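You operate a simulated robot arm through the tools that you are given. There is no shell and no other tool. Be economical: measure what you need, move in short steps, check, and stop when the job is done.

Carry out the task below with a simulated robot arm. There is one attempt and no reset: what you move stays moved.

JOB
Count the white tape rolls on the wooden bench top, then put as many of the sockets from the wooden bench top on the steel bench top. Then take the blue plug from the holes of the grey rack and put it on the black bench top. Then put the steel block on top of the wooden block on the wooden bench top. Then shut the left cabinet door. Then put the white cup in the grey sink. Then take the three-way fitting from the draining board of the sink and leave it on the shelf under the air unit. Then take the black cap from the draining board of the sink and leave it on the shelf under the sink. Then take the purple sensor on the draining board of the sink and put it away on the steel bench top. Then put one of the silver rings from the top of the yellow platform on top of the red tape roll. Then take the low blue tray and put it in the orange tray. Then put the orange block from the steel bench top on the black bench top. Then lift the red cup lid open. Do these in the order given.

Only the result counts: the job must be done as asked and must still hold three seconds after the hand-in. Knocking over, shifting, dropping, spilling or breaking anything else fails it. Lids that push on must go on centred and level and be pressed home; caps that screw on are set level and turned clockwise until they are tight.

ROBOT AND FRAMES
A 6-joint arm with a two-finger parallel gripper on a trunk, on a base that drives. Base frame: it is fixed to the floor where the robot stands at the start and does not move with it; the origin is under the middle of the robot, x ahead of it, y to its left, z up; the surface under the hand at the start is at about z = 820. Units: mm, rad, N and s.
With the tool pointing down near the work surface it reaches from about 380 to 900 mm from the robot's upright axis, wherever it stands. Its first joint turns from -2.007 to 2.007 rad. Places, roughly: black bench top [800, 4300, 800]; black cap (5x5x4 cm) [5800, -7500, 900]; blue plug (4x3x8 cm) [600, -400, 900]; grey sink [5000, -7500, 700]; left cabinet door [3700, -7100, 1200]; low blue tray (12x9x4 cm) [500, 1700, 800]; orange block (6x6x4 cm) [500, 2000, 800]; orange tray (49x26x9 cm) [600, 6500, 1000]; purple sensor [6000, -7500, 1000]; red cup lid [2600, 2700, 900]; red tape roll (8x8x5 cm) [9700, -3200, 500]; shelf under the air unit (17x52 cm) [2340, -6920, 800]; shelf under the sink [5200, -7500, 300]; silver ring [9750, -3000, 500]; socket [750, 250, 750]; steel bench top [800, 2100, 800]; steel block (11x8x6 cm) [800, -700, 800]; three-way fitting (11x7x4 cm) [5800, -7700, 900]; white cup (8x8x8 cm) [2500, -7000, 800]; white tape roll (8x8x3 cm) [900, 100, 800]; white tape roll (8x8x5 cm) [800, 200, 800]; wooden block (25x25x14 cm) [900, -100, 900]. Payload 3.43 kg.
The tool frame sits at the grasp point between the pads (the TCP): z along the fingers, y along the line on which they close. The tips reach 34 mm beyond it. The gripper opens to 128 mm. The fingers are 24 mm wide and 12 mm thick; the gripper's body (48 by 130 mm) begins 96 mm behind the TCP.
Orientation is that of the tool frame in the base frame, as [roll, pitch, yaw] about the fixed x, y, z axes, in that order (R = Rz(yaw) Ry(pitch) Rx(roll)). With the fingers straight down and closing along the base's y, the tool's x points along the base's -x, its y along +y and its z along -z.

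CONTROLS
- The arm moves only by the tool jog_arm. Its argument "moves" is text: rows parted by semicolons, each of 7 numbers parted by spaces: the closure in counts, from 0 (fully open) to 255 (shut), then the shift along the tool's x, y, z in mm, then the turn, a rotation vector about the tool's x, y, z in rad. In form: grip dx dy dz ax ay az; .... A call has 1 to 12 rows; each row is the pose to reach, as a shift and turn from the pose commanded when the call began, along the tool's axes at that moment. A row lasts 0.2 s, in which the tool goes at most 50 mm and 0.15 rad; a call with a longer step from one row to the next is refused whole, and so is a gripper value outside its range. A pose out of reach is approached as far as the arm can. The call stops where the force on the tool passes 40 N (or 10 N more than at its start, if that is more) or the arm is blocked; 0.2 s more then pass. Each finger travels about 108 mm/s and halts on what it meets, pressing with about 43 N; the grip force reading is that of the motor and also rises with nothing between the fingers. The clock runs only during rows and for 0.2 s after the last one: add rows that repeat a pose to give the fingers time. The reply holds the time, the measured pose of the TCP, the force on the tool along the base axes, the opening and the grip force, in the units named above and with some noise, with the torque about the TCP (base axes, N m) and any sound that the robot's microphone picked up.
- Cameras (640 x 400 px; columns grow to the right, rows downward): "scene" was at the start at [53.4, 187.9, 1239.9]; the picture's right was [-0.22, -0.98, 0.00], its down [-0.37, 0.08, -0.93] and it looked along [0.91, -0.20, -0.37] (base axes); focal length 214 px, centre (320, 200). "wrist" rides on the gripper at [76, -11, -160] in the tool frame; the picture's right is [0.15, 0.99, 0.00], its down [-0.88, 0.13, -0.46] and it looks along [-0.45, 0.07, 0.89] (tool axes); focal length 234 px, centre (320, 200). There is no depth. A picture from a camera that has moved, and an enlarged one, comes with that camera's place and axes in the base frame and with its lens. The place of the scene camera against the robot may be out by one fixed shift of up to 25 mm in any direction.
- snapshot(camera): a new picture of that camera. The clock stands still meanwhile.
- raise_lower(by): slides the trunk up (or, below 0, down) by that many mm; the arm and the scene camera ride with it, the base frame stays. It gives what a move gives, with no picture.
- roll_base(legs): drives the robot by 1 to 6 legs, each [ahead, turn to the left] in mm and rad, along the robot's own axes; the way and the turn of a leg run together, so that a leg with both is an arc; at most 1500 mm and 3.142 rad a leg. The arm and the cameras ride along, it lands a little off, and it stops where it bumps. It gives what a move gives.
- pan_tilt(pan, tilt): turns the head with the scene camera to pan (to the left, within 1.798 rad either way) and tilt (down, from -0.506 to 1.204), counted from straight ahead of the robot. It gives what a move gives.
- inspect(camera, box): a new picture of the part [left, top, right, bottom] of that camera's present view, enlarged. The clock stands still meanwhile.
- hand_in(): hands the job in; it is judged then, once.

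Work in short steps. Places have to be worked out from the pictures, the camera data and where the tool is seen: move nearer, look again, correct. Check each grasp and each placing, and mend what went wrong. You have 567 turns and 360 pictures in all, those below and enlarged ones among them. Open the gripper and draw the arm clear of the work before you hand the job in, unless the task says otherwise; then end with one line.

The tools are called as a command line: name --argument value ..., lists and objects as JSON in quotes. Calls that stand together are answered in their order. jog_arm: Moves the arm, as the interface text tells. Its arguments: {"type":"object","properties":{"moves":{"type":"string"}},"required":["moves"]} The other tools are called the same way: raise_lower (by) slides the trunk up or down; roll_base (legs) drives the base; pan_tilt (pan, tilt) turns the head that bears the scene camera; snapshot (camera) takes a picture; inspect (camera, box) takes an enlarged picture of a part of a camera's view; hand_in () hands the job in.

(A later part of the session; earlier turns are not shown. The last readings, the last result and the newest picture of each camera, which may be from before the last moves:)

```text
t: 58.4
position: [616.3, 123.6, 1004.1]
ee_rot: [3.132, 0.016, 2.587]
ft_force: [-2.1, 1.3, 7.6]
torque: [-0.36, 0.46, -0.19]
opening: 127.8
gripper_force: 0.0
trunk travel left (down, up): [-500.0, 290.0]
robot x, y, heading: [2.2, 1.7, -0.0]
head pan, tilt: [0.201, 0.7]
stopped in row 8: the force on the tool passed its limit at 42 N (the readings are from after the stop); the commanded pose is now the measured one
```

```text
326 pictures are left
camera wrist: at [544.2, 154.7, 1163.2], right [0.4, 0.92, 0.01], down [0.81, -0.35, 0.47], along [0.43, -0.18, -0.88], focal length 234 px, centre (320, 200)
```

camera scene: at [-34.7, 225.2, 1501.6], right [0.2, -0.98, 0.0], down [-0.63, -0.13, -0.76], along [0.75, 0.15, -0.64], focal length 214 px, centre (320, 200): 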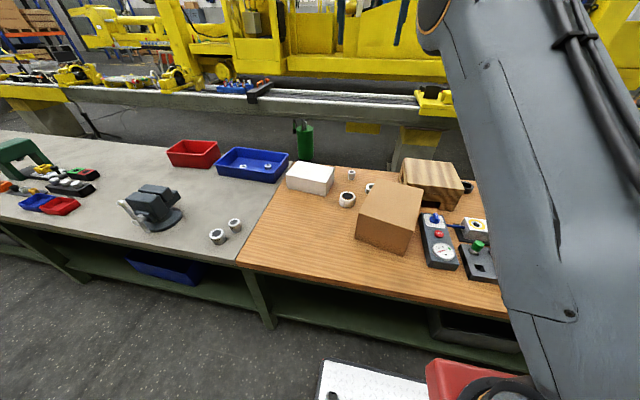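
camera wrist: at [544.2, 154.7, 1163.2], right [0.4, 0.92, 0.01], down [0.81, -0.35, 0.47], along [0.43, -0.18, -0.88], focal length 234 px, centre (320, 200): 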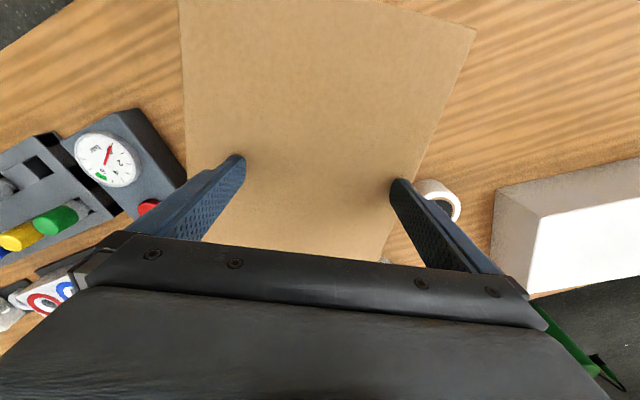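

Working well: box centre ≈ (612,109), angle now −0.59 (target −1.456); the gap to the roll is about 58 mm. I continue.

jog_arm --moves "0 4 1 0.4 0 0 0.03; 0 8 3 0.4 0 0 0.07; 0 12 5 0.4 0 0 0.11; 0 16 6 0.4 0 0 0.15; 0 20 8 0.4 0 0 0.19; 0 24 9 0.4 0 0 0.23; 0 28 11 0.4 0 0 0.27; 0 32 12 0.4 0 0 0.31; 0 36 14 0.4 0 0 0.35; 0 40 15 0.4 0 0 0.39; 0 44 17 0.4 0 0 0.43; 0 47 18 0.4 0 0 0.47"

snapshot --camera "wrist"

```text
t: 60.2
position: [597.6, 148.7, 1005.0]
ee_rot: [3.129, 0.013, 2.28]
ft_force: [-5.4, -3.3, 10.2]
torque: [-0.46, 0.69, 0.01]
opening: 128.0
gripper_force: 0.0
trunk travel left (down, up): [-500.0, 290.0]
robot x, y, heading: [-2.9, -4.0, -0.004]
head pan, tilt: [0.201, 0.7]
stopped in row 9: the force on the tool passed its limit at 42 N (the readings are from after the stop); the commanded pose is now the measured one
```

```text
325 pictures are left
camera wrist: at [536.1, 200.0, 1163.6], right [0.65, 0.76, 0.01], down [0.66, -0.58, 0.47], along [0.36, -0.3, -0.88], focal length 234 px, centre (320, 200)
```

wrist: 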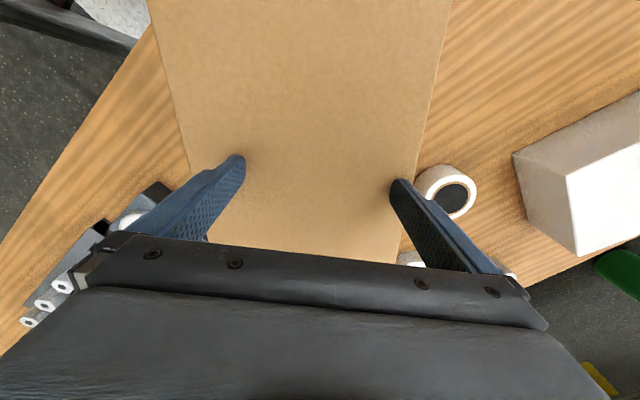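

Box angle ≈ −0.76 now. Continue with turning and +y.

jog_arm --moves "0 4 1 0.3 0 0 0.03; 0 9 3 0.3 0 0 0.07; 0 14 5 0.3 0 0 0.11; 0 19 7 0.3 0 0 0.15; 0 24 9 0.3 0 0 0.19; 0 29 11 0.3 0 0 0.23; 0 34 13 0.3 0 0 0.27; 0 39 15 0.3 0 0 0.31; 0 44 17 0.3 0 0 0.35; 0 49 19 0.3 0 0 0.39; 0 54 21 0.3 0 0 0.43; 0 58 24 0.3 0 0 0.47"

snapshot --camera "wrist"

```text
t: 62.4
position: [581.1, 198.9, 1005.0]
ee_rot: [3.125, 0.008, 1.899]
ft_force: [-5.1, -5.0, 12.1]
torque: [-0.33, 1.01, 0.27]
opening: 128.0
gripper_force: 0.0
trunk travel left (down, up): [-500.0, 290.0]
robot x, y, heading: [1.1, -1.4, -0.007]
head pan, tilt: [0.201, 0.7]
stopped in row 11: the force on the tool passed its limit at 40 N (the readings are from after the stop); the commanded pose is now the measured one
```

```text
324 pictures are left
camera wrist: at [541.6, 266.1, 1164.2], right [0.89, 0.46, 0.02], down [0.4, -0.79, 0.47], along [0.23, -0.41, -0.89], focal length 234 px, centre (320, 200)
```

wrist: 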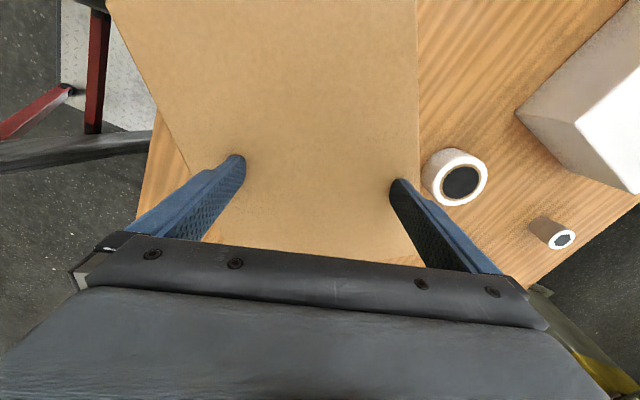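

Box angle ≈ −0.89, centre ≈ (570,190). The tool has tilted slightly, so I lift, level it and re-press.

jog_arm --moves "0 0 0 -8 0.008 0.004 0; 0 0 0 -12 0.0165 0.008 0; 0 0 0 -12 0.0165 0.008 0; 0 0 0 -6 0.0165 0.008 0; 0 0 0 -4 0.0165 0.008 0; 0 0 0 -3 0.0165 0.008 0; 0 0 0 -2 0.0165 0.008 0; 0 0 0 -1 0.0165 0.008 0; 0 0 0 0 0.0165 0.008 0; 0 0 0 1 0.0165 0.008 0"

```text
t: 64.6
position: [580.1, 197.8, 1004.3]
ee_rot: [3.14, 0.0, 1.899]
ft_force: [0.3, -0.2, 4.2]
torque: [-0.08, 0.28, -0.03]
opening: 127.9
gripper_force: 0.1
trunk travel left (down, up): [-500.0, 290.0]
robot x, y, heading: [-0.7, 0.4, -0.005]
head pan, tilt: [0.201, 0.7]
```

Level and just touching (4 N). Drag on with +y and turning.

jog_arm --moves "0 0 0 1 0 0 0; 0 5 2 1.5 0 0 0.03; 0 11 4 1.5 0 0 0.07; 0 17 6 1.5 0 0 0.11; 0 23 8 1.5 0 0 0.16; 0 29 10 1.5 0 0 0.21; 0 35 12 1.5 0 0 0.26; 0 41 14 1.5 0 0 0.31; 0 47 16 1.5 0 0 0.36; 0 53 18 1.5 0 0 0.41; 0 59 20 1.5 0 0 0.46; 0 66 22 1.5 0 0 0.51"

snapshot --camera "wrist"

```text
t: 65.6
position: [580.0, 211.1, 1004.4]
ee_rot: [3.141, 0.001, 1.812]
ft_force: [-6.0, -2.7, 12.2]
torque: [-0.19, 1.08, 0.15]
opening: 128.0
gripper_force: 0.1
trunk travel left (down, up): [-500.0, 290.0]
robot x, y, heading: [3.4, 1.7, -0.006]
head pan, tilt: [0.201, 0.7]
stopped in row 4: the force on the tool passed its limit at 42 N (the readings are from after the stop); the commanded pose is now the measured one
```

```text
323 pictures are left
camera wrist: at [551.0, 282.5, 1163.8], right [0.93, 0.38, 0.0], down [0.34, -0.82, 0.46], along [0.17, -0.42, -0.89], focal length 234 px, centre (320, 200)
```

wrist: 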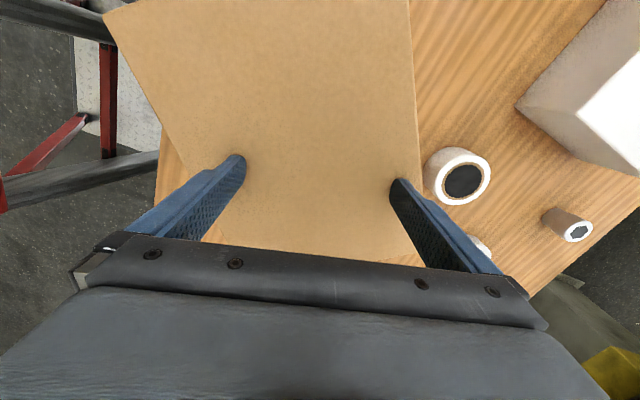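

Box centre ≈ (560,225), angle −0.94. Continue with a bit less pressure.

jog_arm --moves "0 4 1 0.2 0 0 0.03; 0 9 2 0.2 0 0 0.07; 0 14 3 0.2 0 0 0.11; 0 19 4 0.2 0 0 0.15; 0 24 6 0.2 0 0 0.19; 0 29 7 0.2 0 0 0.23; 0 34 8 0.2 0 0 0.27; 0 39 9 0.2 0 0 0.31; 0 44 10 0.2 0 0 0.35; 0 49 12 0.2 0 0 0.39; 0 54 13 0.2 0 0 0.43; 0 59 14 0.2 0 0 0.47"

snapshot --camera "wrist"

```text
t: 68.3
position: [579.7, 270.6, 1005.2]
ee_rot: [3.137, 0.0, 1.342]
ft_force: [-5.1, -5.4, 11.6]
torque: [-0.03, 0.97, 0.44]
opening: 127.9
gripper_force: 0.1
trunk travel left (down, up): [-500.0, 290.0]
robot x, y, heading: [-0.7, -1.2, -0.005]
head pan, tilt: [0.201, 0.7]
stopped in row 12: the force on the tool passed its limit at 41 N (the readings are from after the stop); the commanded pose is now the measured one
```

```text
322 pictures are left
camera wrist: at [586.0, 347.8, 1164.0], right [1.0, -0.08, 0.0], down [-0.08, -0.89, 0.46], along [-0.03, -0.45, -0.89], focal length 234 px, centre (320, 200)
```

wrist: 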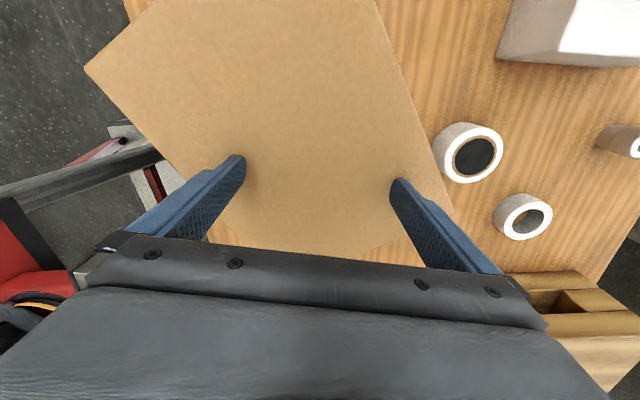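

Box centre ≈ (566,303), angle −1.08. The remainder is about 104 mm in +y and −0.38 rad, better done as a flat two-finger push on its −y face, which also squares it. I lift and go to a start spot behind that face.

jog_arm --moves "0 0 0 -30 0.004 0 0; 0 0 0 -75 0.004 0 0; 0 -20 18 -75 0.004 0 -0.14; 0 -40 36 -75 0.004 0 -0.28; 0 -60 54 -75 0.004 0 -0.42; 0 -80 72 -75 0.004 0 -0.56; 0 -98 89 -75 0.004 0 -0.70; 0 -98 89 -75 0.004 0 -0.72; 0 -98 89 -75 0.004 0 -0.72"

snapshot --camera "wrist"

snapshot --camera "scene"

```text
t: 70.3
position: [645.8, 156.0, 1079.9]
ee_rot: [-3.142, -0.001, 2.061]
ft_force: [-0.3, 0.0, -0.2]
torque: [-0.02, 0.0, -0.01]
opening: 127.8
gripper_force: 0.0
trunk travel left (down, up): [-500.0, 290.0]
robot x, y, heading: [-0.7, -0.5, -0.007]
head pan, tilt: [0.201, 0.7]
```

```text
321 pictures are left
camera wrist: at [599.6, 218.2, 1238.5], right [0.8, 0.6, 0.0], down [0.53, -0.71, 0.46], along [0.27, -0.37, -0.89], focal length 234 px, centre (320, 200)
```

wrist: 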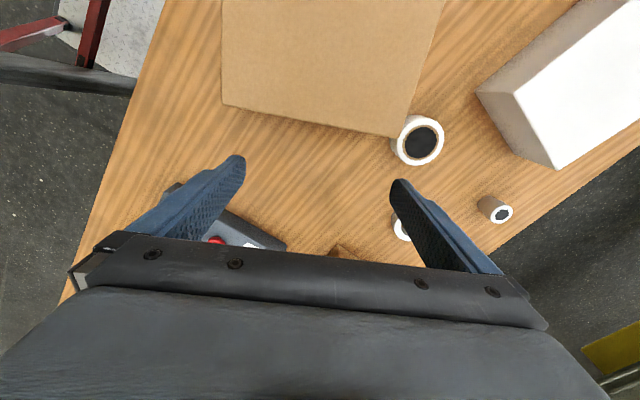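

```text
320 pictures are left
camera scene: at [47.2, 224.2, 1211.6], right [0.19, -0.98, 0.0], down [-0.63, -0.13, -0.76], along [0.75, 0.15, -0.64], focal length 214 px, centre (320, 200)
```

scene: 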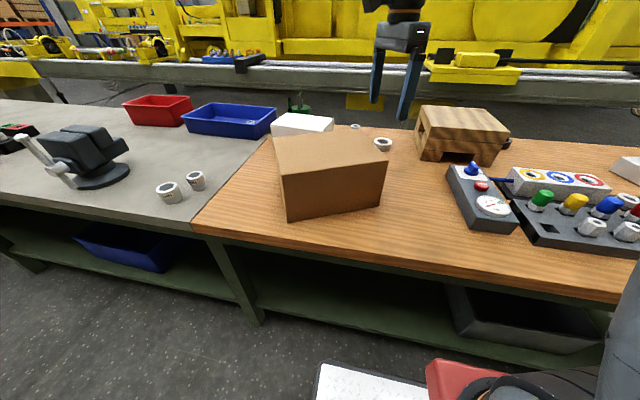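

The roll is unmoved at (770,240). The box's −y face mid is at (615,179), its angle off by 0.34. I align the fingers with the face and descend beside it to mid-height.

jog_arm --moves "0 -2 -18 20 0 0 0.031; 0 -2 -18 65 0 0 0.031; 0 -2 -18 110 0 0 0.031; 0 -2 -18 145 0 0 0.031; 0 -2 -18 168 0 0 0.031"

snapshot --camera "wrist"

```text
t: 71.5
position: [629.7, 147.8, 910.8]
ee_rot: [-3.141, -0.001, 2.03]
ft_force: [-1.0, -0.4, -0.3]
torque: [-0.02, -0.01, 0.0]
opening: 128.0
gripper_force: 0.1
trunk travel left (down, up): [-500.0, 290.0]
robot x, y, heading: [-0.8, -1.4, -0.003]
head pan, tilt: [0.201, 0.7]
```

```text
319 pictures are left
camera wrist: at [585.7, 210.1, 1070.6], right [0.82, 0.57, 0.0], down [0.51, -0.73, 0.46], along [0.26, -0.38, -0.89], focal length 234 px, centre (320, 200)
```

wrist: 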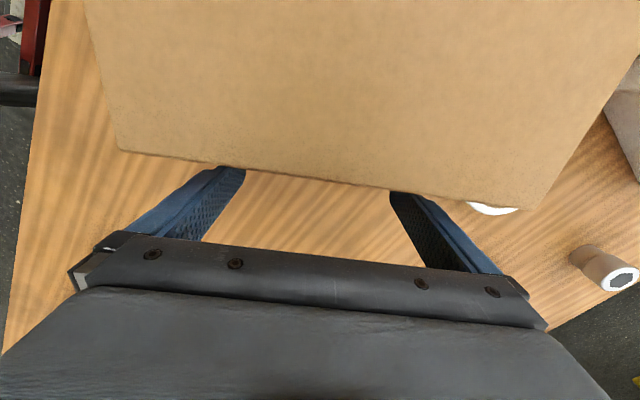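

Fingers sit parallel to the face. I push along with gradual turning, stopping ~15 mm short of the goal to check.

jog_arm --moves "0 12 0 0 0 0 0; 0 22 0 0 0 0 0; 0 30 0 0 0 0 0.02; 0 38 1 0 0 0 0.055; 0 46 2 0 0 0 0.09; 0 54 2.5 0 0 0 0.125; 0 62 3 0 0 0 0.16; 0 70 3.7 0 0 0 0.195; 0 78 4.4 0 0 0 0.23; 0 86 5 0 0 0 0.265; 0 94 6 0 0 0 0.30; 0 104 7 0 0 0 0.335"

snapshot --camera "wrist"

```text
t: 74.1
position: [590.3, 242.6, 910.3]
ee_rot: [3.142, -0.002, 1.694]
ft_force: [0.2, -2.9, 0.3]
torque: [0.11, 0.02, 0.21]
opening: 128.2
gripper_force: 0.0
trunk travel left (down, up): [-500.0, 290.0]
robot x, y, heading: [1.1, 2.4, -0.007]
head pan, tilt: [0.201, 0.7]
```

```text
318 pictures are left
camera wrist: at [570.0, 316.7, 1070.3], right [0.96, 0.27, 0.0], down [0.24, -0.86, 0.46], along [0.12, -0.44, -0.89], focal length 234 px, centre (320, 200)
```

wrist: 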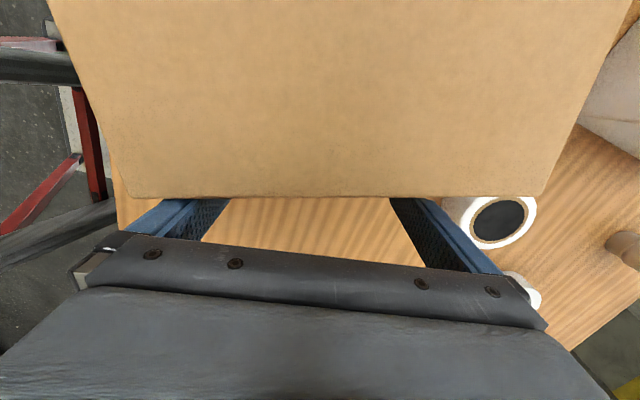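

The left finger alone was pushing: the face angle is 0.28 (target 0.11), D at (494,243), C at (688,299). I push near the D corner by ~22 mm to rotate it more.

jog_arm --moves "0 -8 0 0 0 0 0; 0 -8 -17 0 0 0 0; 0 -2 -17 0 0 0 0; 0 4 -17 0 0 0 0; 0 9 -17 0 0 0 0; 0 14 -17 0 0 0 0; 0 18 -17 0 0 0 0; 0 22 -17 0 0 0 0; 0 22 -17 0 0 0 0"

snapshot --camera "wrist"

```text
t: 76.1
position: [570.0, 260.9, 910.7]
ee_rot: [-3.141, 0.002, 1.697]
ft_force: [0.7, -4.1, 1.4]
torque: [0.21, 0.09, 0.31]
opening: 128.0
gripper_force: 0.1
trunk travel left (down, up): [-500.0, 290.0]
robot x, y, heading: [-4.4, -2.6, -0.003]
head pan, tilt: [0.201, 0.7]
```

```text
317 pictures are left
camera wrist: at [549.7, 335.6, 1070.4], right [0.96, 0.27, 0.0], down [0.24, -0.86, 0.46], along [0.12, -0.44, -0.89], focal length 234 px, centre (320, 200)
```

wrist: 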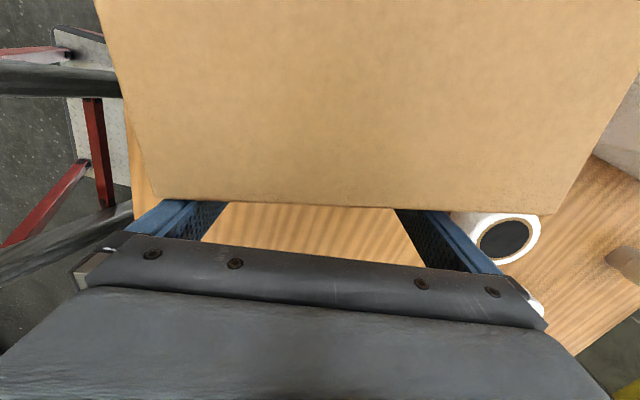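

D is right now at (487,264) (target (481,266)); C and B need to swing, i.e. A must go +x ~25. I lift and move to the near side for a flat +x push on the near face.

jog_arm --moves "0 -12 0 0 0 0 0; 0 -14 0 -40 0 0 0; 0 -14 0 -90 0 0 0; 0 -14 0 -140 0 0 0; 0 -14 0 -165 0 0 -0.1; 0 -14 0 -165 0 0 -0.24; 0 -14 0 -165 0 0 -0.38; 0 -14 0 -165 0 0 -0.52; 0 -14 0 -165 0 0 -0.66; 0 -14 0 -165 0 0 -0.80"

```text
t: 78.3
position: [572.8, 248.7, 1076.6]
ee_rot: [-3.14, 0.002, 2.497]
ft_force: [0.0, 0.1, 0.0]
torque: [0.01, -0.02, -0.01]
opening: 127.8
gripper_force: 0.0
trunk travel left (down, up): [-500.0, 290.0]
robot x, y, heading: [0.6, 1.6, -0.004]
head pan, tilt: [0.201, 0.7]
```

Next I move over the box to the near side and finish the turn.

jog_arm --moves "0 32 6 0 0 0 -0.095; 0 64 12 0 0 0 -0.19; 0 95 18 0 0 0 -0.285; 0 127 24 0 0 0 -0.38; 0 158 30 0 0 0 -0.475; 0 190 36 0 0 0 -0.57; 0 222 42 0 0 0 -0.665; 0 253 48.6 0 0 0 -0.756; 0 253 48.6 0 0 0 -0.756"

snapshot --camera "wrist"

```text
t: 80.3
position: [399.4, 438.8, 1075.9]
ee_rot: [-3.139, -0.002, -3.029]
ft_force: [0.1, -1.1, -0.1]
torque: [-0.01, -0.01, 0.0]
opening: 128.2
gripper_force: 0.1
trunk travel left (down, up): [-500.0, 290.0]
robot x, y, heading: [-2.2, 1.1, -0.007]
head pan, tilt: [0.201, 0.7]
```

```text
316 pictures are left
camera wrist: at [325.6, 420.7, 1236.1], right [-0.26, 0.97, 0.0], down [0.86, 0.23, 0.45], along [0.44, 0.12, -0.89], focal length 234 px, centre (320, 200)
```

wrist: 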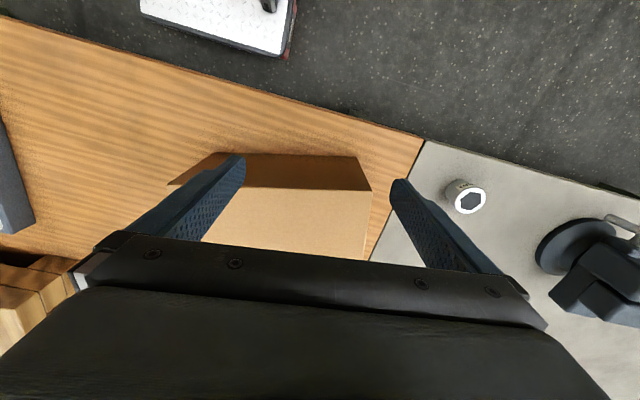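

A is at (428,515) as predicted. Shift 10 mm to −y and descend in front of the near face.

jog_arm --moves "0 2 -10 30 0 0 0; 0 2 -10 75 0 0 0; 0 2 -10 120 0 0 0; 0 2 -10 150 0 0 0; 0 2 -10 165 0 0 0"

snapshot --camera "wrist"

```text
t: 81.5
position: [399.0, 428.9, 909.6]
ee_rot: [-3.141, 0.001, -3.031]
ft_force: [0.2, -0.5, 0.4]
torque: [-0.01, -0.01, 0.01]
opening: 127.9
gripper_force: 0.0
trunk travel left (down, up): [-500.0, 290.0]
robot x, y, heading: [0.2, -0.7, -0.006]
head pan, tilt: [0.201, 0.7]
```

```text
315 pictures are left
camera wrist: at [324.5, 409.8, 1070.2], right [-0.25, 0.97, 0.0], down [0.86, 0.23, 0.45], along [0.44, 0.11, -0.89], focal length 234 px, centre (320, 200)
```

wrist: 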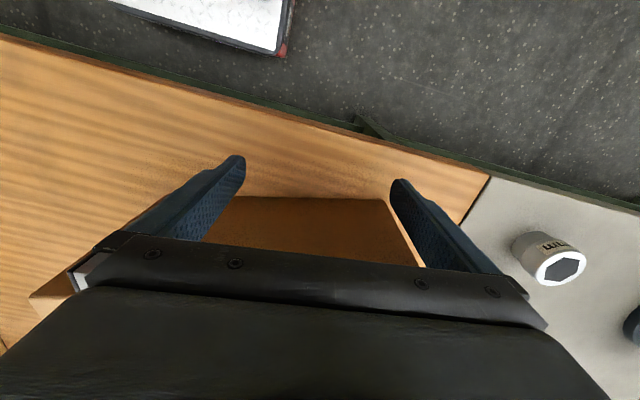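

I push +x slowly to about 46 mm (contact expected after ~17 mm).

jog_arm --moves "0 -8 -1 0 0 0 0; 0 -15 -2 0 0 0 0; 0 -20 -2 0 0 0 0; 0 -25 -3 0 0 0 0; 0 -29 -3 0 0 0 0; 0 -33 -4 0 0 0 0; 0 -37 -4 0 0 0 0; 0 -41 -5 0 0 0 0; 0 -44 -5 0 0 0 0; 0 -46 -5 0 0 0 0; 0 -46 -5 0 0 0 0"

snapshot --camera "wrist"

```text
t: 83.9
position: [444.4, 428.9, 910.3]
ee_rot: [-3.139, -0.001, -3.033]
ft_force: [-3.1, 0.4, -0.8]
torque: [-0.03, -0.15, 0.23]
opening: 128.1
gripper_force: 0.1
trunk travel left (down, up): [-500.0, 290.0]
robot x, y, heading: [3.5, -0.7, 0.002]
head pan, tilt: [0.201, 0.7]
```

```text
314 pictures are left
camera wrist: at [370.8, 409.8, 1070.2], right [-0.25, 0.97, 0.0], down [0.86, 0.23, 0.45], along [0.44, 0.11, -0.89], focal length 234 px, centre (320, 200)
```

wrist: 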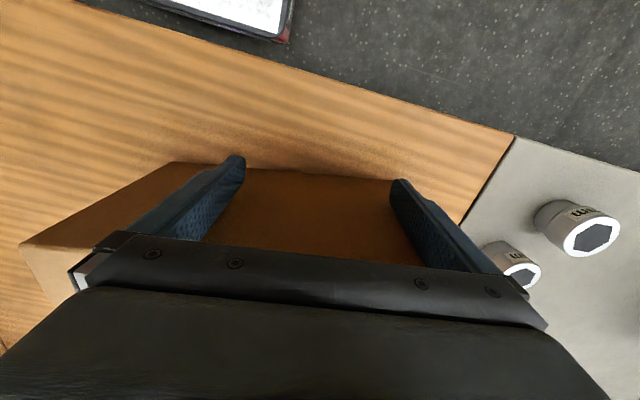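

Only the +y finger is in contact. I push 5.5 mm more to the goal line for A, then back off and view.

jog_arm --moves "0 -3 0 0 0 0 0; 0 -5.5 0 0 0 0 0; 0 -5.5 0 0 0 0 0; 0 10 1 0 0 0 0; 0 12 1 -40 0 0 0; 0 12 1 -90 0 0 0; 0 12 1 -140 0 0 0; 0 0 -20 -180 0 0 0; 0 -30 -50 -200 0 0 0; 0 -60 -85 -200 0 0 0; 0 -90 -120 -200 0 0 0; 0 -120 -155 -200 0 0 0"

snapshot --camera "wrist"

```text
t: 86.5
position: [582.9, 288.6, 1110.2]
ee_rot: [-3.139, 0.002, -3.031]
ft_force: [-1.0, -1.5, -0.4]
torque: [-0.03, -0.06, 0.0]
opening: 128.0
gripper_force: 0.1
trunk travel left (down, up): [-500.0, 290.0]
robot x, y, heading: [0.5, -2.8, -0.001]
head pan, tilt: [0.201, 0.7]
```

```text
313 pictures are left
camera wrist: at [508.5, 269.7, 1270.1], right [-0.25, 0.97, 0.0], down [0.86, 0.23, 0.46], along [0.44, 0.11, -0.89], focal length 234 px, centre (320, 200)
```

wrist: 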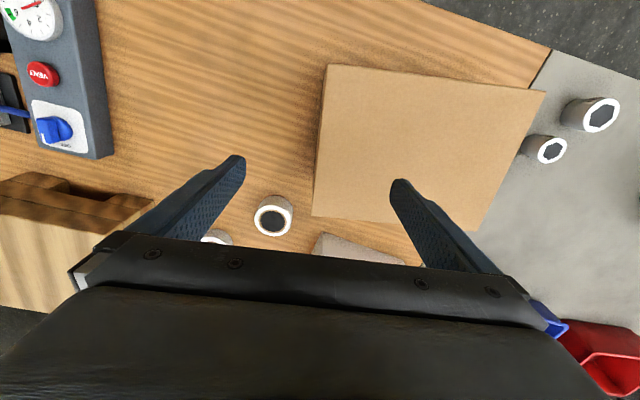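

Box is now at D(491,271), C(687,302), A(455,527): off by about (+7,+8) mm and 0.04 rad. A small top-press drag can fix that. I go above its centre.

jog_arm --moves "0 0 40 20 0 0 0; 0 0 80 40 0 0 0; 0 0 125 65 0 0 0; 0 0 125 88 0 0 0; 0 0 125 98 0 0 0; 0 0 125 102 0 0 0; 0 0 125 104 0 0 0; 0 0 125 105 0 0 0; 0 0 125 106 0 0 0; 0 0 125 106.6 0 0 0; 0 0 125 107 0 0 0"

```text
refused: row 3 steps farther than a row can; nothing moved
```

Row too long; I split it.

jog_arm --moves "0 0 40 20 0 0 0; 0 0 80 40 0 0 0; 0 0 110 62 0 0 0; 0 0 125 88 0 0 0; 0 0 125 98 0 0 0; 0 0 125 102 0 0 0; 0 0 125 104 0 0 0; 0 0 125 105 0 0 0; 0 0 125 106 0 0 0; 0 0 125 106.6 0 0 0"

```text
t: 88.7
position: [567.4, 411.7, 1003.6]
ee_rot: [-3.139, -0.002, -3.031]
ft_force: [0.2, 1.1, 0.4]
torque: [0.03, -0.03, 0.02]
opening: 128.1
gripper_force: 0.2
trunk travel left (down, up): [-500.0, 290.0]
robot x, y, heading: [1.7, 2.3, -0.005]
head pan, tilt: [0.201, 0.7]
```

Just above contact. I press ~2 mm and make the small drag with a slight turn.

jog_arm --moves "0 0 0 1 0 0 0; 0 0 0 2 0 0 0; 0 2 -2 2.3 0 0 0.015; 0 4 -4 2.3 0 0 0.03; 0 6 -6 2.3 0 0 0.045; 0 8 -7.5 2.3 0 0 0.06; 0 10 -9 2.3 0 0 0.08; 0 10 -9 -10 0 0 0.08; 0 10 -9 -50 0 0 0.08; 0 10 -9 -95 0 0 0.08; 0 10 -9 -140 0 0 0.08"

```text
t: 90.1
position: [561.2, 405.6, 1003.9]
ee_rot: [3.14, 0.008, -3.084]
ft_force: [-0.5, 1.4, 6.3]
torque: [-0.29, 0.06, -0.03]
opening: 127.0
gripper_force: 0.1
trunk travel left (down, up): [-500.0, 290.0]
robot x, y, heading: [0.9, -1.7, -0.008]
head pan, tilt: [0.201, 0.7]
stopped in row 6: the force on the tool passed its limit at 42 N (the readings are from after the stop); the commanded pose is now the measured one
```

Good enough; I lift and go to the overview pose (trunk raised) to compare with the original picture.

jog_arm --moves "0 0 0 -40 0 0 0; 0 0 0 -90 0 0 0; 0 0 0 -140 0 0 0; 0 0 0 -180 0 0 0; 0 0 0 -200 0 0 0"

raise_lower --by 290

```text
t: 91.3
position: [561.4, 405.2, 1204.7]
ee_rot: [3.14, 0.004, -3.085]
ft_force: [0.2, -0.4, -0.6]
torque: [-0.02, 0.0, -0.02]
opening: 128.2
gripper_force: 0.1
trunk travel left (down, up): [-500.0, 290.0]
robot x, y, heading: [0.3, -0.6, -0.006]
head pan, tilt: [0.201, 0.7]
```

```text
t: 94.2
position: [560.9, 405.0, 1493.5]
ee_rot: [3.14, 0.006, -3.086]
ft_force: [0.4, 0.2, 0.1]
torque: [-0.01, 0.01, 0.01]
opening: 128.2
gripper_force: 0.1
trunk travel left (down, up): [-790.0, 0.0]
robot x, y, heading: [1.6, 1.9, -0.001]
head pan, tilt: [0.201, 0.7]
```

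To the original overview pose.

jog_arm --moves "0 -20 -42 -1 0 0 0; 0 -40 -84 -2 0 0 0.02; 0 -60 -126 -3 0 0 0.04; 0 -80 -165 -3 0 0.006 0.055; 0 -87.3 -184 -3.3 0.001 0.006 0.055; 0 -87.3 -184 -3.3 0.001 0.006 0.055"

inspect --camera "wrist" --box '[230, 0, 440, 240]'

inspect --camera "scene" --box '[260, 140, 500, 270]'

```text
t: 95.6
position: [657.4, 225.5, 1495.9]
ee_rot: [3.14, -0.001, -3.139]
ft_force: [-0.1, 0.3, 0.8]
torque: [0.0, 0.01, 0.0]
opening: 128.0
gripper_force: 0.0
trunk travel left (down, up): [-790.0, 0.0]
robot x, y, heading: [2.6, 1.7, -0.001]
head pan, tilt: [0.201, 0.7]
```

```text
1.67 times, centred on (335, 120) of wrist
camera zoom: at [582.7, 214.7, 1656.0], right [-0.15, 0.99, 0.0], down [0.88, 0.13, 0.46], along [0.45, 0.07, -0.89], focal length 390 px, centre (295, 333)
```

zoom: 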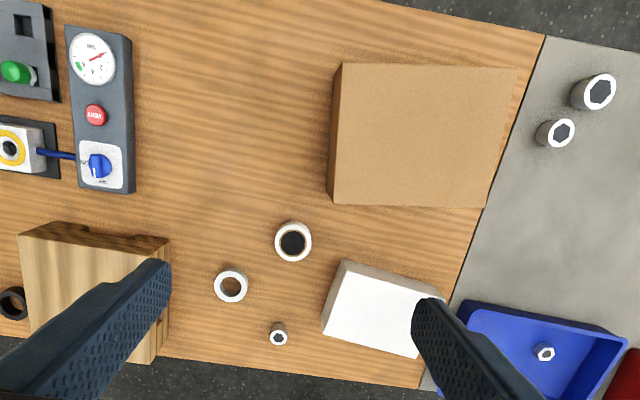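

```text
2.67 times, centred on (380, 205) of scene
camera zoom: at [-33.3, 224.4, 1501.6], right [0.19, -0.98, 0.0], down [-0.63, -0.13, -0.76], along [0.75, 0.15, -0.64], focal length 572 px, centre (160, 187)
```

zoom: 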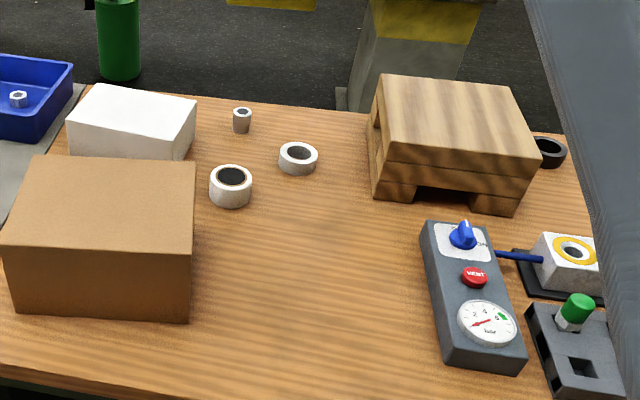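

Very close now: compared with the original overview, the box is about 7 mm too far in +y and otherwise matches. One more small drag: trunk down, over the box centre.

raise_lower --by -290

jog_arm --moves "0 15 31 20 0 0 0; 0 30 62 45 0 0 0; 0 45 93 70 0 0 0; 0 60 124 95 0 0 0; 0 75 155 120 0 0 0; 0 90 185 145 0 0 0; 0 90 185 180 0 0 0; 0 90 185 196 0 0 0; 0 90 185 200 0 0 0; 0 90 185 202 0 0 0"

```text
t: 98.5
position: [658.3, 226.3, 1208.1]
ee_rot: [3.141, -0.002, -3.14]
ft_force: [-0.3, 0.4, -0.3]
torque: [0.03, 0.01, 0.01]
opening: 128.2
gripper_force: 0.2
trunk travel left (down, up): [-500.0, 290.0]
robot x, y, heading: [-1.0, -2.3, -0.006]
head pan, tilt: [0.201, 0.7]
```

```text
t: 100.7
position: [568.2, 410.2, 1006.1]
ee_rot: [-3.14, -0.002, -3.14]
ft_force: [0.0, 0.4, 0.2]
torque: [0.02, -0.03, 0.0]
opening: 128.1
gripper_force: 0.1
trunk travel left (down, up): [-500.0, 290.0]
robot x, y, heading: [-1.7, 0.5, -0.007]
head pan, tilt: [0.201, 0.7]
```

Press and drag −y by ~9 mm (some slip expected).

jog_arm --moves "0 0 0 2 0 0 0; 0 0 0 3.5 0 0 0; 0 0 0 4.5 0 0 0; 0 0 -2 4.7 0 0 0; 0 -1 -4 4.7 0 0 -0.005; 0 -1 -6 4.7 0 0 -0.01; 0 -2 -8 4.7 0 0 -0.015; 0 -2 -9 4.7 0 0 -0.015; 0 -2 -9 -5 0 0 -0.015; 0 -2 -9 -50 0 0 -0.015; 0 -2 -9 -95 0 0 -0.015; 0 -2 -9 -140 0 0 -0.015"

```text
t: 101.9
position: [567.9, 409.3, 1004.8]
ee_rot: [3.138, 0.002, -3.136]
ft_force: [-5.7, 2.0, 11.0]
torque: [-0.64, 0.33, -0.4]
opening: 126.3
gripper_force: 0.1
trunk travel left (down, up): [-500.0, 290.0]
robot x, y, heading: [-3.2, -1.1, -0.006]
head pan, tilt: [0.201, 0.7]
stopped in row 5: the force on the tool passed its limit at 42 N (the readings are from after the stop); the commanded pose is now the measured one
```

Stopped by force early; pressing was a bit hard. I repeat from here without more pressing.

jog_arm --moves "0 0 -2 0.1 0 0 0; 0 0 -4 0.1 0 0 0; 0 0 -6 0.1 0 0 0; 0 0 -8 0.1 0 0 0; 0 0 -9 0.1 0 0 0; 0 0 -9 -5 0 0 0; 0 0 -9 -40 0 0 0; 0 0 -9 -85 0 0 0; 0 0 -9 -130 0 0 0; 0 0 -9 -175 0 0 0; 0 0 -9 -200 0 0 0"

raise_lower --by 290

```text
t: 104.3
position: [570.1, 398.7, 1203.5]
ee_rot: [3.138, 0.002, -3.137]
ft_force: [0.4, 0.1, -0.3]
torque: [0.0, 0.01, 0.01]
opening: 128.0
gripper_force: 0.0
trunk travel left (down, up): [-500.0, 290.0]
robot x, y, heading: [-1.8, 1.7, -0.006]
head pan, tilt: [0.201, 0.7]
```

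```text
t: 107.2
position: [569.9, 398.6, 1492.8]
ee_rot: [3.138, 0.002, -3.138]
ft_force: [-0.3, -0.9, -0.2]
torque: [-0.02, 0.01, 0.03]
opening: 127.9
gripper_force: 0.0
trunk travel left (down, up): [-790.0, 0.0]
robot x, y, heading: [-4.9, -1.2, -0.001]
head pan, tilt: [0.201, 0.7]
```

Back to the overview pose to verify.

jog_arm --moves "0 -22 -43 -1 0.003 0.002 0; 0 -44 -86 -2 0.003 0.002 0; 0 -66 -129 -3 0.003 0.002 0; 0 -87 -170 -3 0.003 0.002 0; 0 -88 -173 -4 0.003 0.002 0; 0 -88 -173 -4 0.003 0.002 0"

inspect --camera "wrist" --box '[230, 0, 440, 240]'

```text
t: 108.6
position: [658.3, 226.0, 1496.8]
ee_rot: [3.138, 0.0, -3.136]
ft_force: [0.0, 0.2, -0.5]
torque: [-0.03, 0.01, 0.0]
opening: 127.9
gripper_force: 0.0
trunk travel left (down, up): [-790.0, 0.0]
robot x, y, heading: [-0.6, -3.4, -0.004]
head pan, tilt: [0.201, 0.7]
```

```text
1.67 times, centred on (335, 120) of wrist
camera zoom: at [582.2, 214.4, 1655.2], right [-0.15, 0.99, 0.0], down [0.88, 0.13, 0.46], along [0.45, 0.07, -0.89], focal length 390 px, centre (295, 333)
```

zoom: 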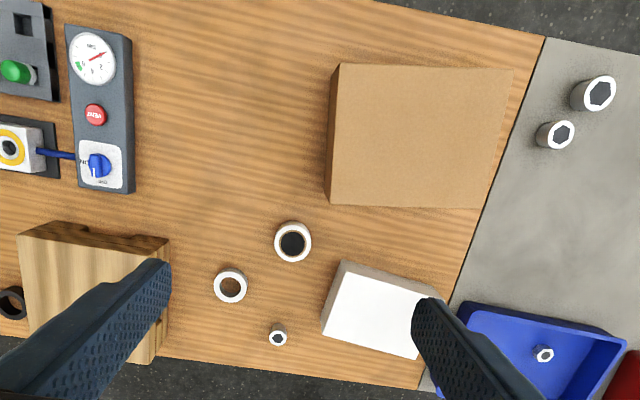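

The box corners match the originals within 2–3 mm. Now to the blue plug: trunk down, then across at z≈1208.

raise_lower --by -290

jog_arm --moves "0 8 -48 0 0 0 0; 0 16 -96 0 0 0 0; 0 24 -144 0 0 0 0; 0 32 -192 0 0 0 0; 0 40 -240 0 0 0 0; 0 48 -288 0 0 0 0; 0 56 -336 0 0 0 0; 0 64 -384 0 0 0 0; 0 72 -432 0 0 0 0; 0 80 -480 0 0 0 0; 0 88 -528 0 0 0 0; 0 95 -576 0 0 0 0"

snapshot --camera "wrist"

```text
t: 111.5
position: [657.1, 226.2, 1207.8]
ee_rot: [3.14, 0.001, -3.136]
ft_force: [-0.1, 0.2, -0.6]
torque: [0.02, -0.02, 0.0]
opening: 128.0
gripper_force: 0.1
trunk travel left (down, up): [-500.0, 290.0]
robot x, y, heading: [-1.9, -0.7, -0.003]
head pan, tilt: [0.201, 0.7]
```

```text
t: 114.1
position: [565.6, -348.9, 1206.6]
ee_rot: [3.14, -0.002, -3.136]
ft_force: [-0.3, 0.6, 0.1]
torque: [-0.07, -0.02, 0.02]
opening: 128.0
gripper_force: 0.1
trunk travel left (down, up): [-500.0, 290.0]
robot x, y, heading: [-1.4, 1.7, -0.003]
head pan, tilt: [0.201, 0.7]
```

```text
309 pictures are left
camera wrist: at [489.0, -360.4, 1366.8], right [-0.15, 0.99, 0.0], down [0.88, 0.13, 0.46], along [0.45, 0.07, -0.89], focal length 234 px, centre (320, 200)
```

wrist: 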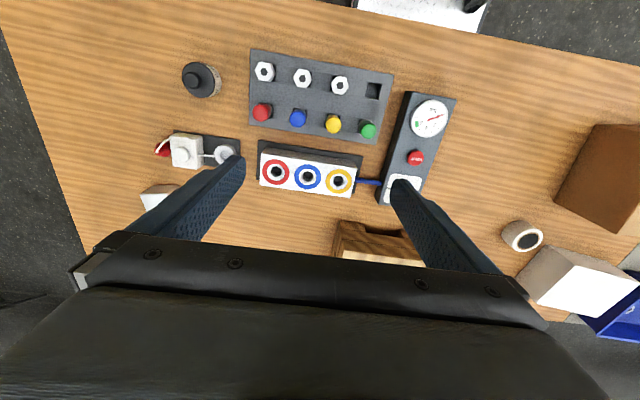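

Blue plug at about (558,-392), with the row along y, ~69 mm spacing. I descend nearer to look.

jog_arm --moves "0 2 -11 45 0 0 0; 0 4 -22 90 0 0 0; 0 6 -33 135 0 0 0; 0 8 -43 170 0 0 0; 80 8 -43 185 0 0 0; 80 8 -43 185 0 0 0"

snapshot --camera "wrist"

```text
t: 115.5
position: [556.7, -391.3, 1021.7]
ee_rot: [3.141, 0.001, -3.135]
ft_force: [-0.7, -0.3, -0.3]
torque: [0.02, -0.01, 0.0]
opening: 87.7
gripper_force: 0.1
trunk travel left (down, up): [-500.0, 290.0]
robot x, y, heading: [0.2, 1.5, 0.001]
head pan, tilt: [0.201, 0.7]
```

```text
308 pictures are left
camera wrist: at [481.4, -404.3, 1180.9], right [-0.15, 0.99, 0.0], down [0.88, 0.13, 0.46], along [0.45, 0.07, -0.89], focal length 234 px, centre (320, 200)
```

wrist: 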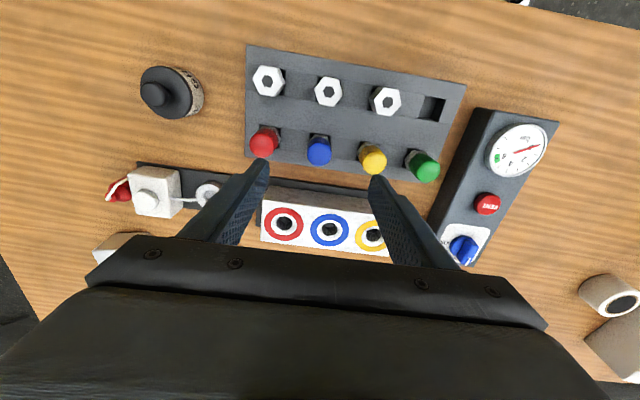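

Cap top ≈ z 895 at (563,-392). I narrow to ~56 mm and descend to z≈900 for a check.

jog_arm --moves "143 -3 -1 35 0 0 0; 143 -6 -1 70 0 0 0; 143 -6 -1 70 0 0 0; 143 -6 -1 95 0 0 0; 143 -6 -1 112 0 0 0"

snapshot --camera "wrist"

```text
t: 116.7
position: [563.5, -393.5, 908.6]
ee_rot: [3.14, 0.0, -3.137]
ft_force: [-0.1, -0.7, -0.4]
torque: [0.02, -0.02, -0.01]
opening: 56.3
gripper_force: 0.0
trunk travel left (down, up): [-500.0, 290.0]
robot x, y, heading: [-5.0, -2.8, -0.001]
head pan, tilt: [0.201, 0.7]
```

```text
307 pictures are left
camera wrist: at [487.6, -404.8, 1067.8], right [-0.15, 0.99, 0.0], down [0.88, 0.13, 0.46], along [0.45, 0.07, -0.89], focal length 234 px, centre (320, 200)
```

wrist: 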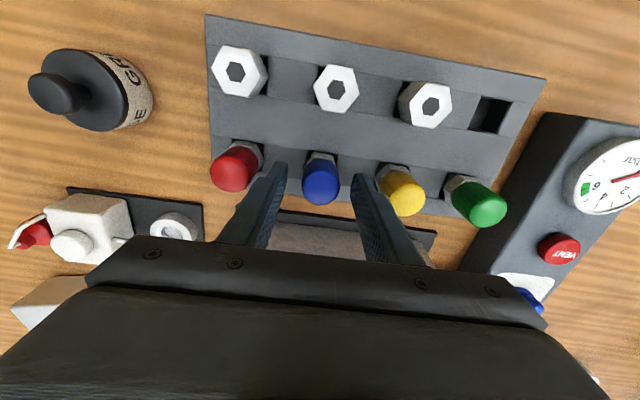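

The cap sits between the fingers. Descend 20 mm and grip.

jog_arm --moves "143 0 1 10 0 0 0; 143 0 1 20 0 0 0; 190 0 1 20 0 0 0; 230 0 1 20 0 0 0; 230 0 1 20 0 0 0; 230 0 1 20 0 0 0"

snapshot --camera "wrist"

```text
t: 118.1
position: [564.1, -393.1, 888.7]
ee_rot: [3.141, 0.001, -3.135]
ft_force: [0.7, -0.4, 0.2]
torque: [-0.04, 0.01, 0.0]
opening: 33.3
gripper_force: 42.8
trunk travel left (down, up): [-500.0, 290.0]
robot x, y, heading: [-1.7, 0.6, -0.0]
head pan, tilt: [0.201, 0.7]
```

```text
306 pictures are left
camera wrist: at [488.0, -404.0, 1048.4], right [-0.15, 0.99, 0.0], down [0.88, 0.13, 0.46], along [0.45, 0.07, -0.89], focal length 234 px, centre (320, 200)
```

wrist: 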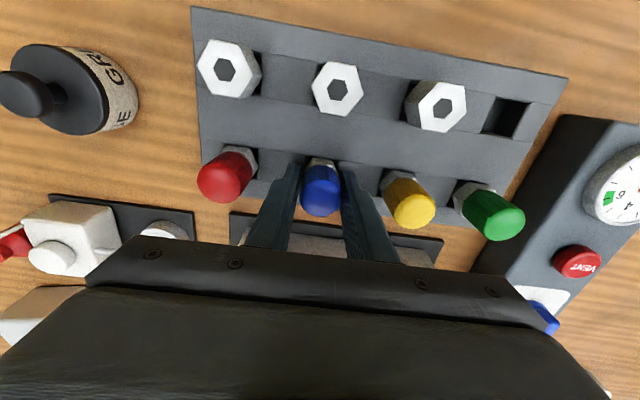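

Gripped at 33 mm. Pull straight up slowly, then higher.

jog_arm --moves "230 0 0 -8 0 0 0; 230 0 0 -20 0 0 0; 230 0 0 -35 0 0 0; 230 0 0 -55 0 0 0; 230 0 0 -90 0 0 0; 230 0 0 -135 0 0 0; 230 0 0 -180 0 0 0; 230 0 0 -225 0 0 0; 230 0 0 -270 0 0 0; 230 0 0 -310 0 0 0"

snapshot --camera "wrist"

pan_tilt --pan -0.5 --tilt 0.5

snapshot --camera "scene"

```text
t: 120.3
position: [564.4, -393.0, 1196.5]
ee_rot: [3.14, 0.001, -3.135]
ft_force: [0.3, 0.2, -2.1]
torque: [-0.04, 0.05, 0.01]
opening: 33.6
gripper_force: 42.8
trunk travel left (down, up): [-500.0, 290.0]
robot x, y, heading: [1.5, 0.4, -0.004]
head pan, tilt: [0.201, 0.7]
```

```text
305 pictures are left
camera wrist: at [488.2, -404.5, 1357.4], right [-0.15, 0.99, 0.0], down [0.88, 0.13, 0.46], along [0.45, 0.07, -0.89], focal length 234 px, centre (320, 200)
```

wrist: 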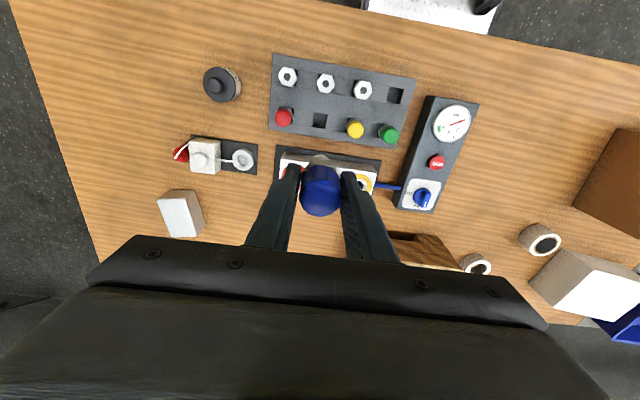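

```text
t: 121.4
position: [565.3, -392.4, 1197.7]
ee_rot: [3.141, 0.0, -3.135]
ft_force: [0.8, -0.1, -1.7]
torque: [0.01, -0.02, 0.0]
opening: 33.6
gripper_force: 43.1
trunk travel left (down, up): [-500.0, 290.0]
robot x, y, heading: [1.8, -3.1, -0.006]
head pan, tilt: [-0.499, 0.499]
```

```text
304 pictures are left
camera scene: at [43.7, 163.7, 1229.3], right [-0.48, -0.88, 0.0], down [-0.42, 0.23, -0.88], along [0.77, -0.42, -0.48], focal length 214 px, centre (320, 200)
```

scene: 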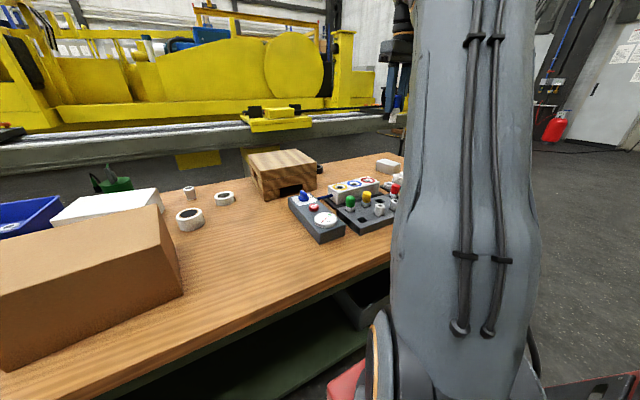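

The plug is out. I retract the arm to a carrying pose and look left along the aisle.

jog_arm --moves "230 20 45 0 0 0 0; 230 40 90 0 0 0 0; 230 60 135 0 0 0 0; 230 80 180 0 0 0 0; 230 100 225 0 0 0 0; 230 120 270 0 0 0 0; 230 140 310 0 0 0 0; 230 155 350 0 0 0 0; 230 155 390 0 0 0 0"

pan_tilt --pan 1.5 --tilt 0.35

snapshot --camera "scene"

```text
t: 123.4
position: [408.6, -3.3, 1198.4]
ee_rot: [3.141, -0.003, -3.136]
ft_force: [0.0, 0.7, -1.9]
torque: [0.0, -0.02, -0.01]
opening: 33.4
gripper_force: 42.6
trunk travel left (down, up): [-500.0, 290.0]
robot x, y, heading: [0.4, -3.0, -0.004]
head pan, tilt: [-0.499, 0.499]
```

```text
t: 125.3
position: [408.2, -4.5, 1199.6]
ee_rot: [3.139, 0.0, -3.135]
ft_force: [-0.6, 0.1, -1.7]
torque: [0.0, 0.01, -0.01]
opening: 33.6
gripper_force: 43.2
trunk travel left (down, up): [-500.0, 290.0]
robot x, y, heading: [-1.0, -2.9, -0.001]
head pan, tilt: [1.499, 0.351]
```

```text
303 pictures are left
camera scene: at [-29.0, 300.4, 1243.0], right [1.0, -0.08, 0.0], down [-0.03, -0.34, -0.94], along [0.07, 0.94, -0.34], focal length 214 px, centre (320, 200)
```

scene: 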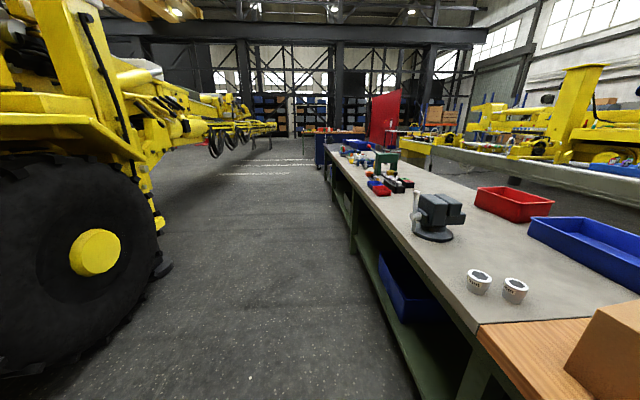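

The aisle is clear at x≈−200 (wheel far left, benches right). I back off, turn left and drive 3000 mm along.

roll_base --legs '[[-220, 0], [0, 1.571], [1500, 0], [1300, 0]]'

pan_tilt --pan -0.6 --tilt 0.45

snapshot --camera "scene"

```text
t: 144.0
position: [-200.0, 3205.2, 1199.2]
ee_rot: [3.14, -0.002, -1.564]
ft_force: [0.0, 0.1, -0.4]
torque: [0.0, -0.01, 0.02]
opening: 33.4
gripper_force: 43.7
trunk travel left (down, up): [-500.0, 290.0]
robot x, y, heading: [-203.5, 2796.2, 1.569]
head pan, tilt: [1.499, 0.351]
```

```text
t: 146.0
position: [-200.5, 3204.6, 1199.2]
ee_rot: [3.14, -0.003, -1.565]
ft_force: [-0.2, -0.4, -0.5]
torque: [-0.02, 0.0, 0.0]
opening: 33.6
gripper_force: 42.6
trunk travel left (down, up): [-500.0, 290.0]
robot x, y, heading: [-204.5, 2794.4, 1.567]
head pan, tilt: [-0.6, 0.45]
```

```text
302 pictures are left
camera scene: at [-349.1, 2852.4, 1233.8], right [0.82, -0.57, 0.0], down [-0.25, -0.36, -0.9], along [0.51, 0.74, -0.44], focal length 214 px, centre (320, 200)
```

scene: 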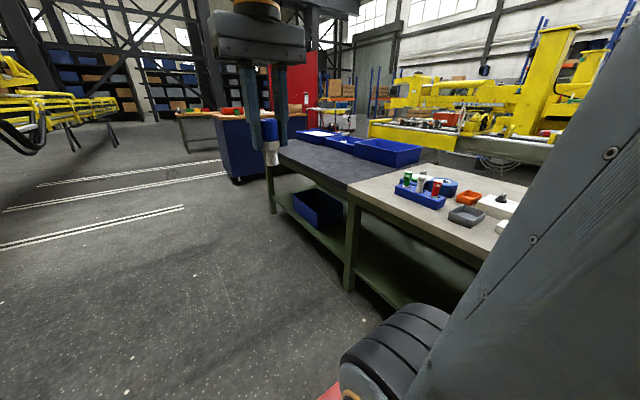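

The black bench spans y≈3600–4900 with a free front. I drive on to y≈4080 and turn to face it.

roll_base --legs '[[1280, 0], [0, -1.571], [120, 0]]'

pan_tilt --pan 0.3 --tilt 0.6

snapshot --camera "scene"

snapshot --camera "wrist"

```text
t: 157.1
position: [329.3, 4065.8, 1199.8]
ee_rot: [3.14, -0.001, 3.14]
ft_force: [0.1, 0.5, -2.5]
torque: [0.03, 0.01, 0.02]
opening: 33.5
gripper_force: 42.3
trunk travel left (down, up): [-500.0, 290.0]
robot x, y, heading: [-78.5, 4069.7, -0.009]
head pan, tilt: [-0.6, 0.45]
```

```text
t: 158.3
position: [330.9, 4065.9, 1198.8]
ee_rot: [3.141, 0.0, 3.139]
ft_force: [-0.8, 0.2, -1.6]
torque: [0.0, 0.02, 0.01]
opening: 33.4
gripper_force: 43.1
trunk travel left (down, up): [-500.0, 290.0]
robot x, y, heading: [-77.4, 4072.5, -0.012]
head pan, tilt: [0.3, 0.6]
```

```text
301 pictures are left
camera scene: at [-29.2, 4305.9, 1220.2], right [0.29, -0.96, 0.0], down [-0.54, -0.16, -0.83], along [0.79, 0.24, -0.56], focal length 214 px, centre (320, 200)
```

scene: 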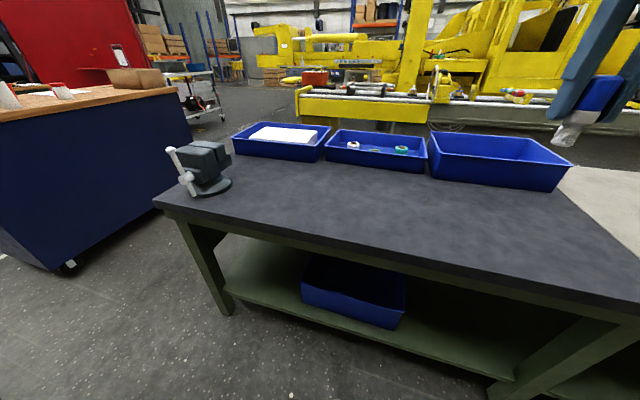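

```text
300 pictures are left
camera wrist: at [253.8, 4055.7, 1358.7], right [-0.14, 0.99, 0.0], down [0.88, 0.13, 0.45], along [0.45, 0.07, -0.89], focal length 234 px, centre (320, 200)
```

wrist: 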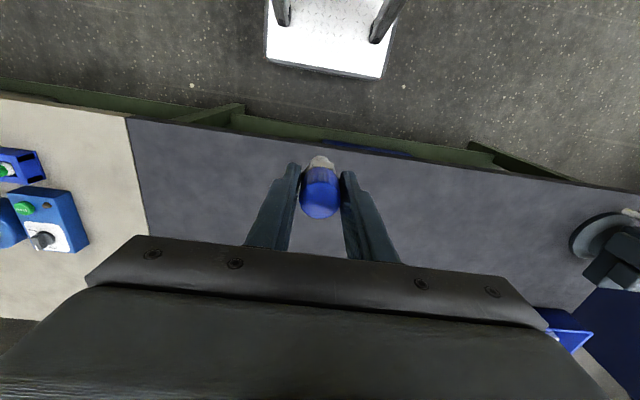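

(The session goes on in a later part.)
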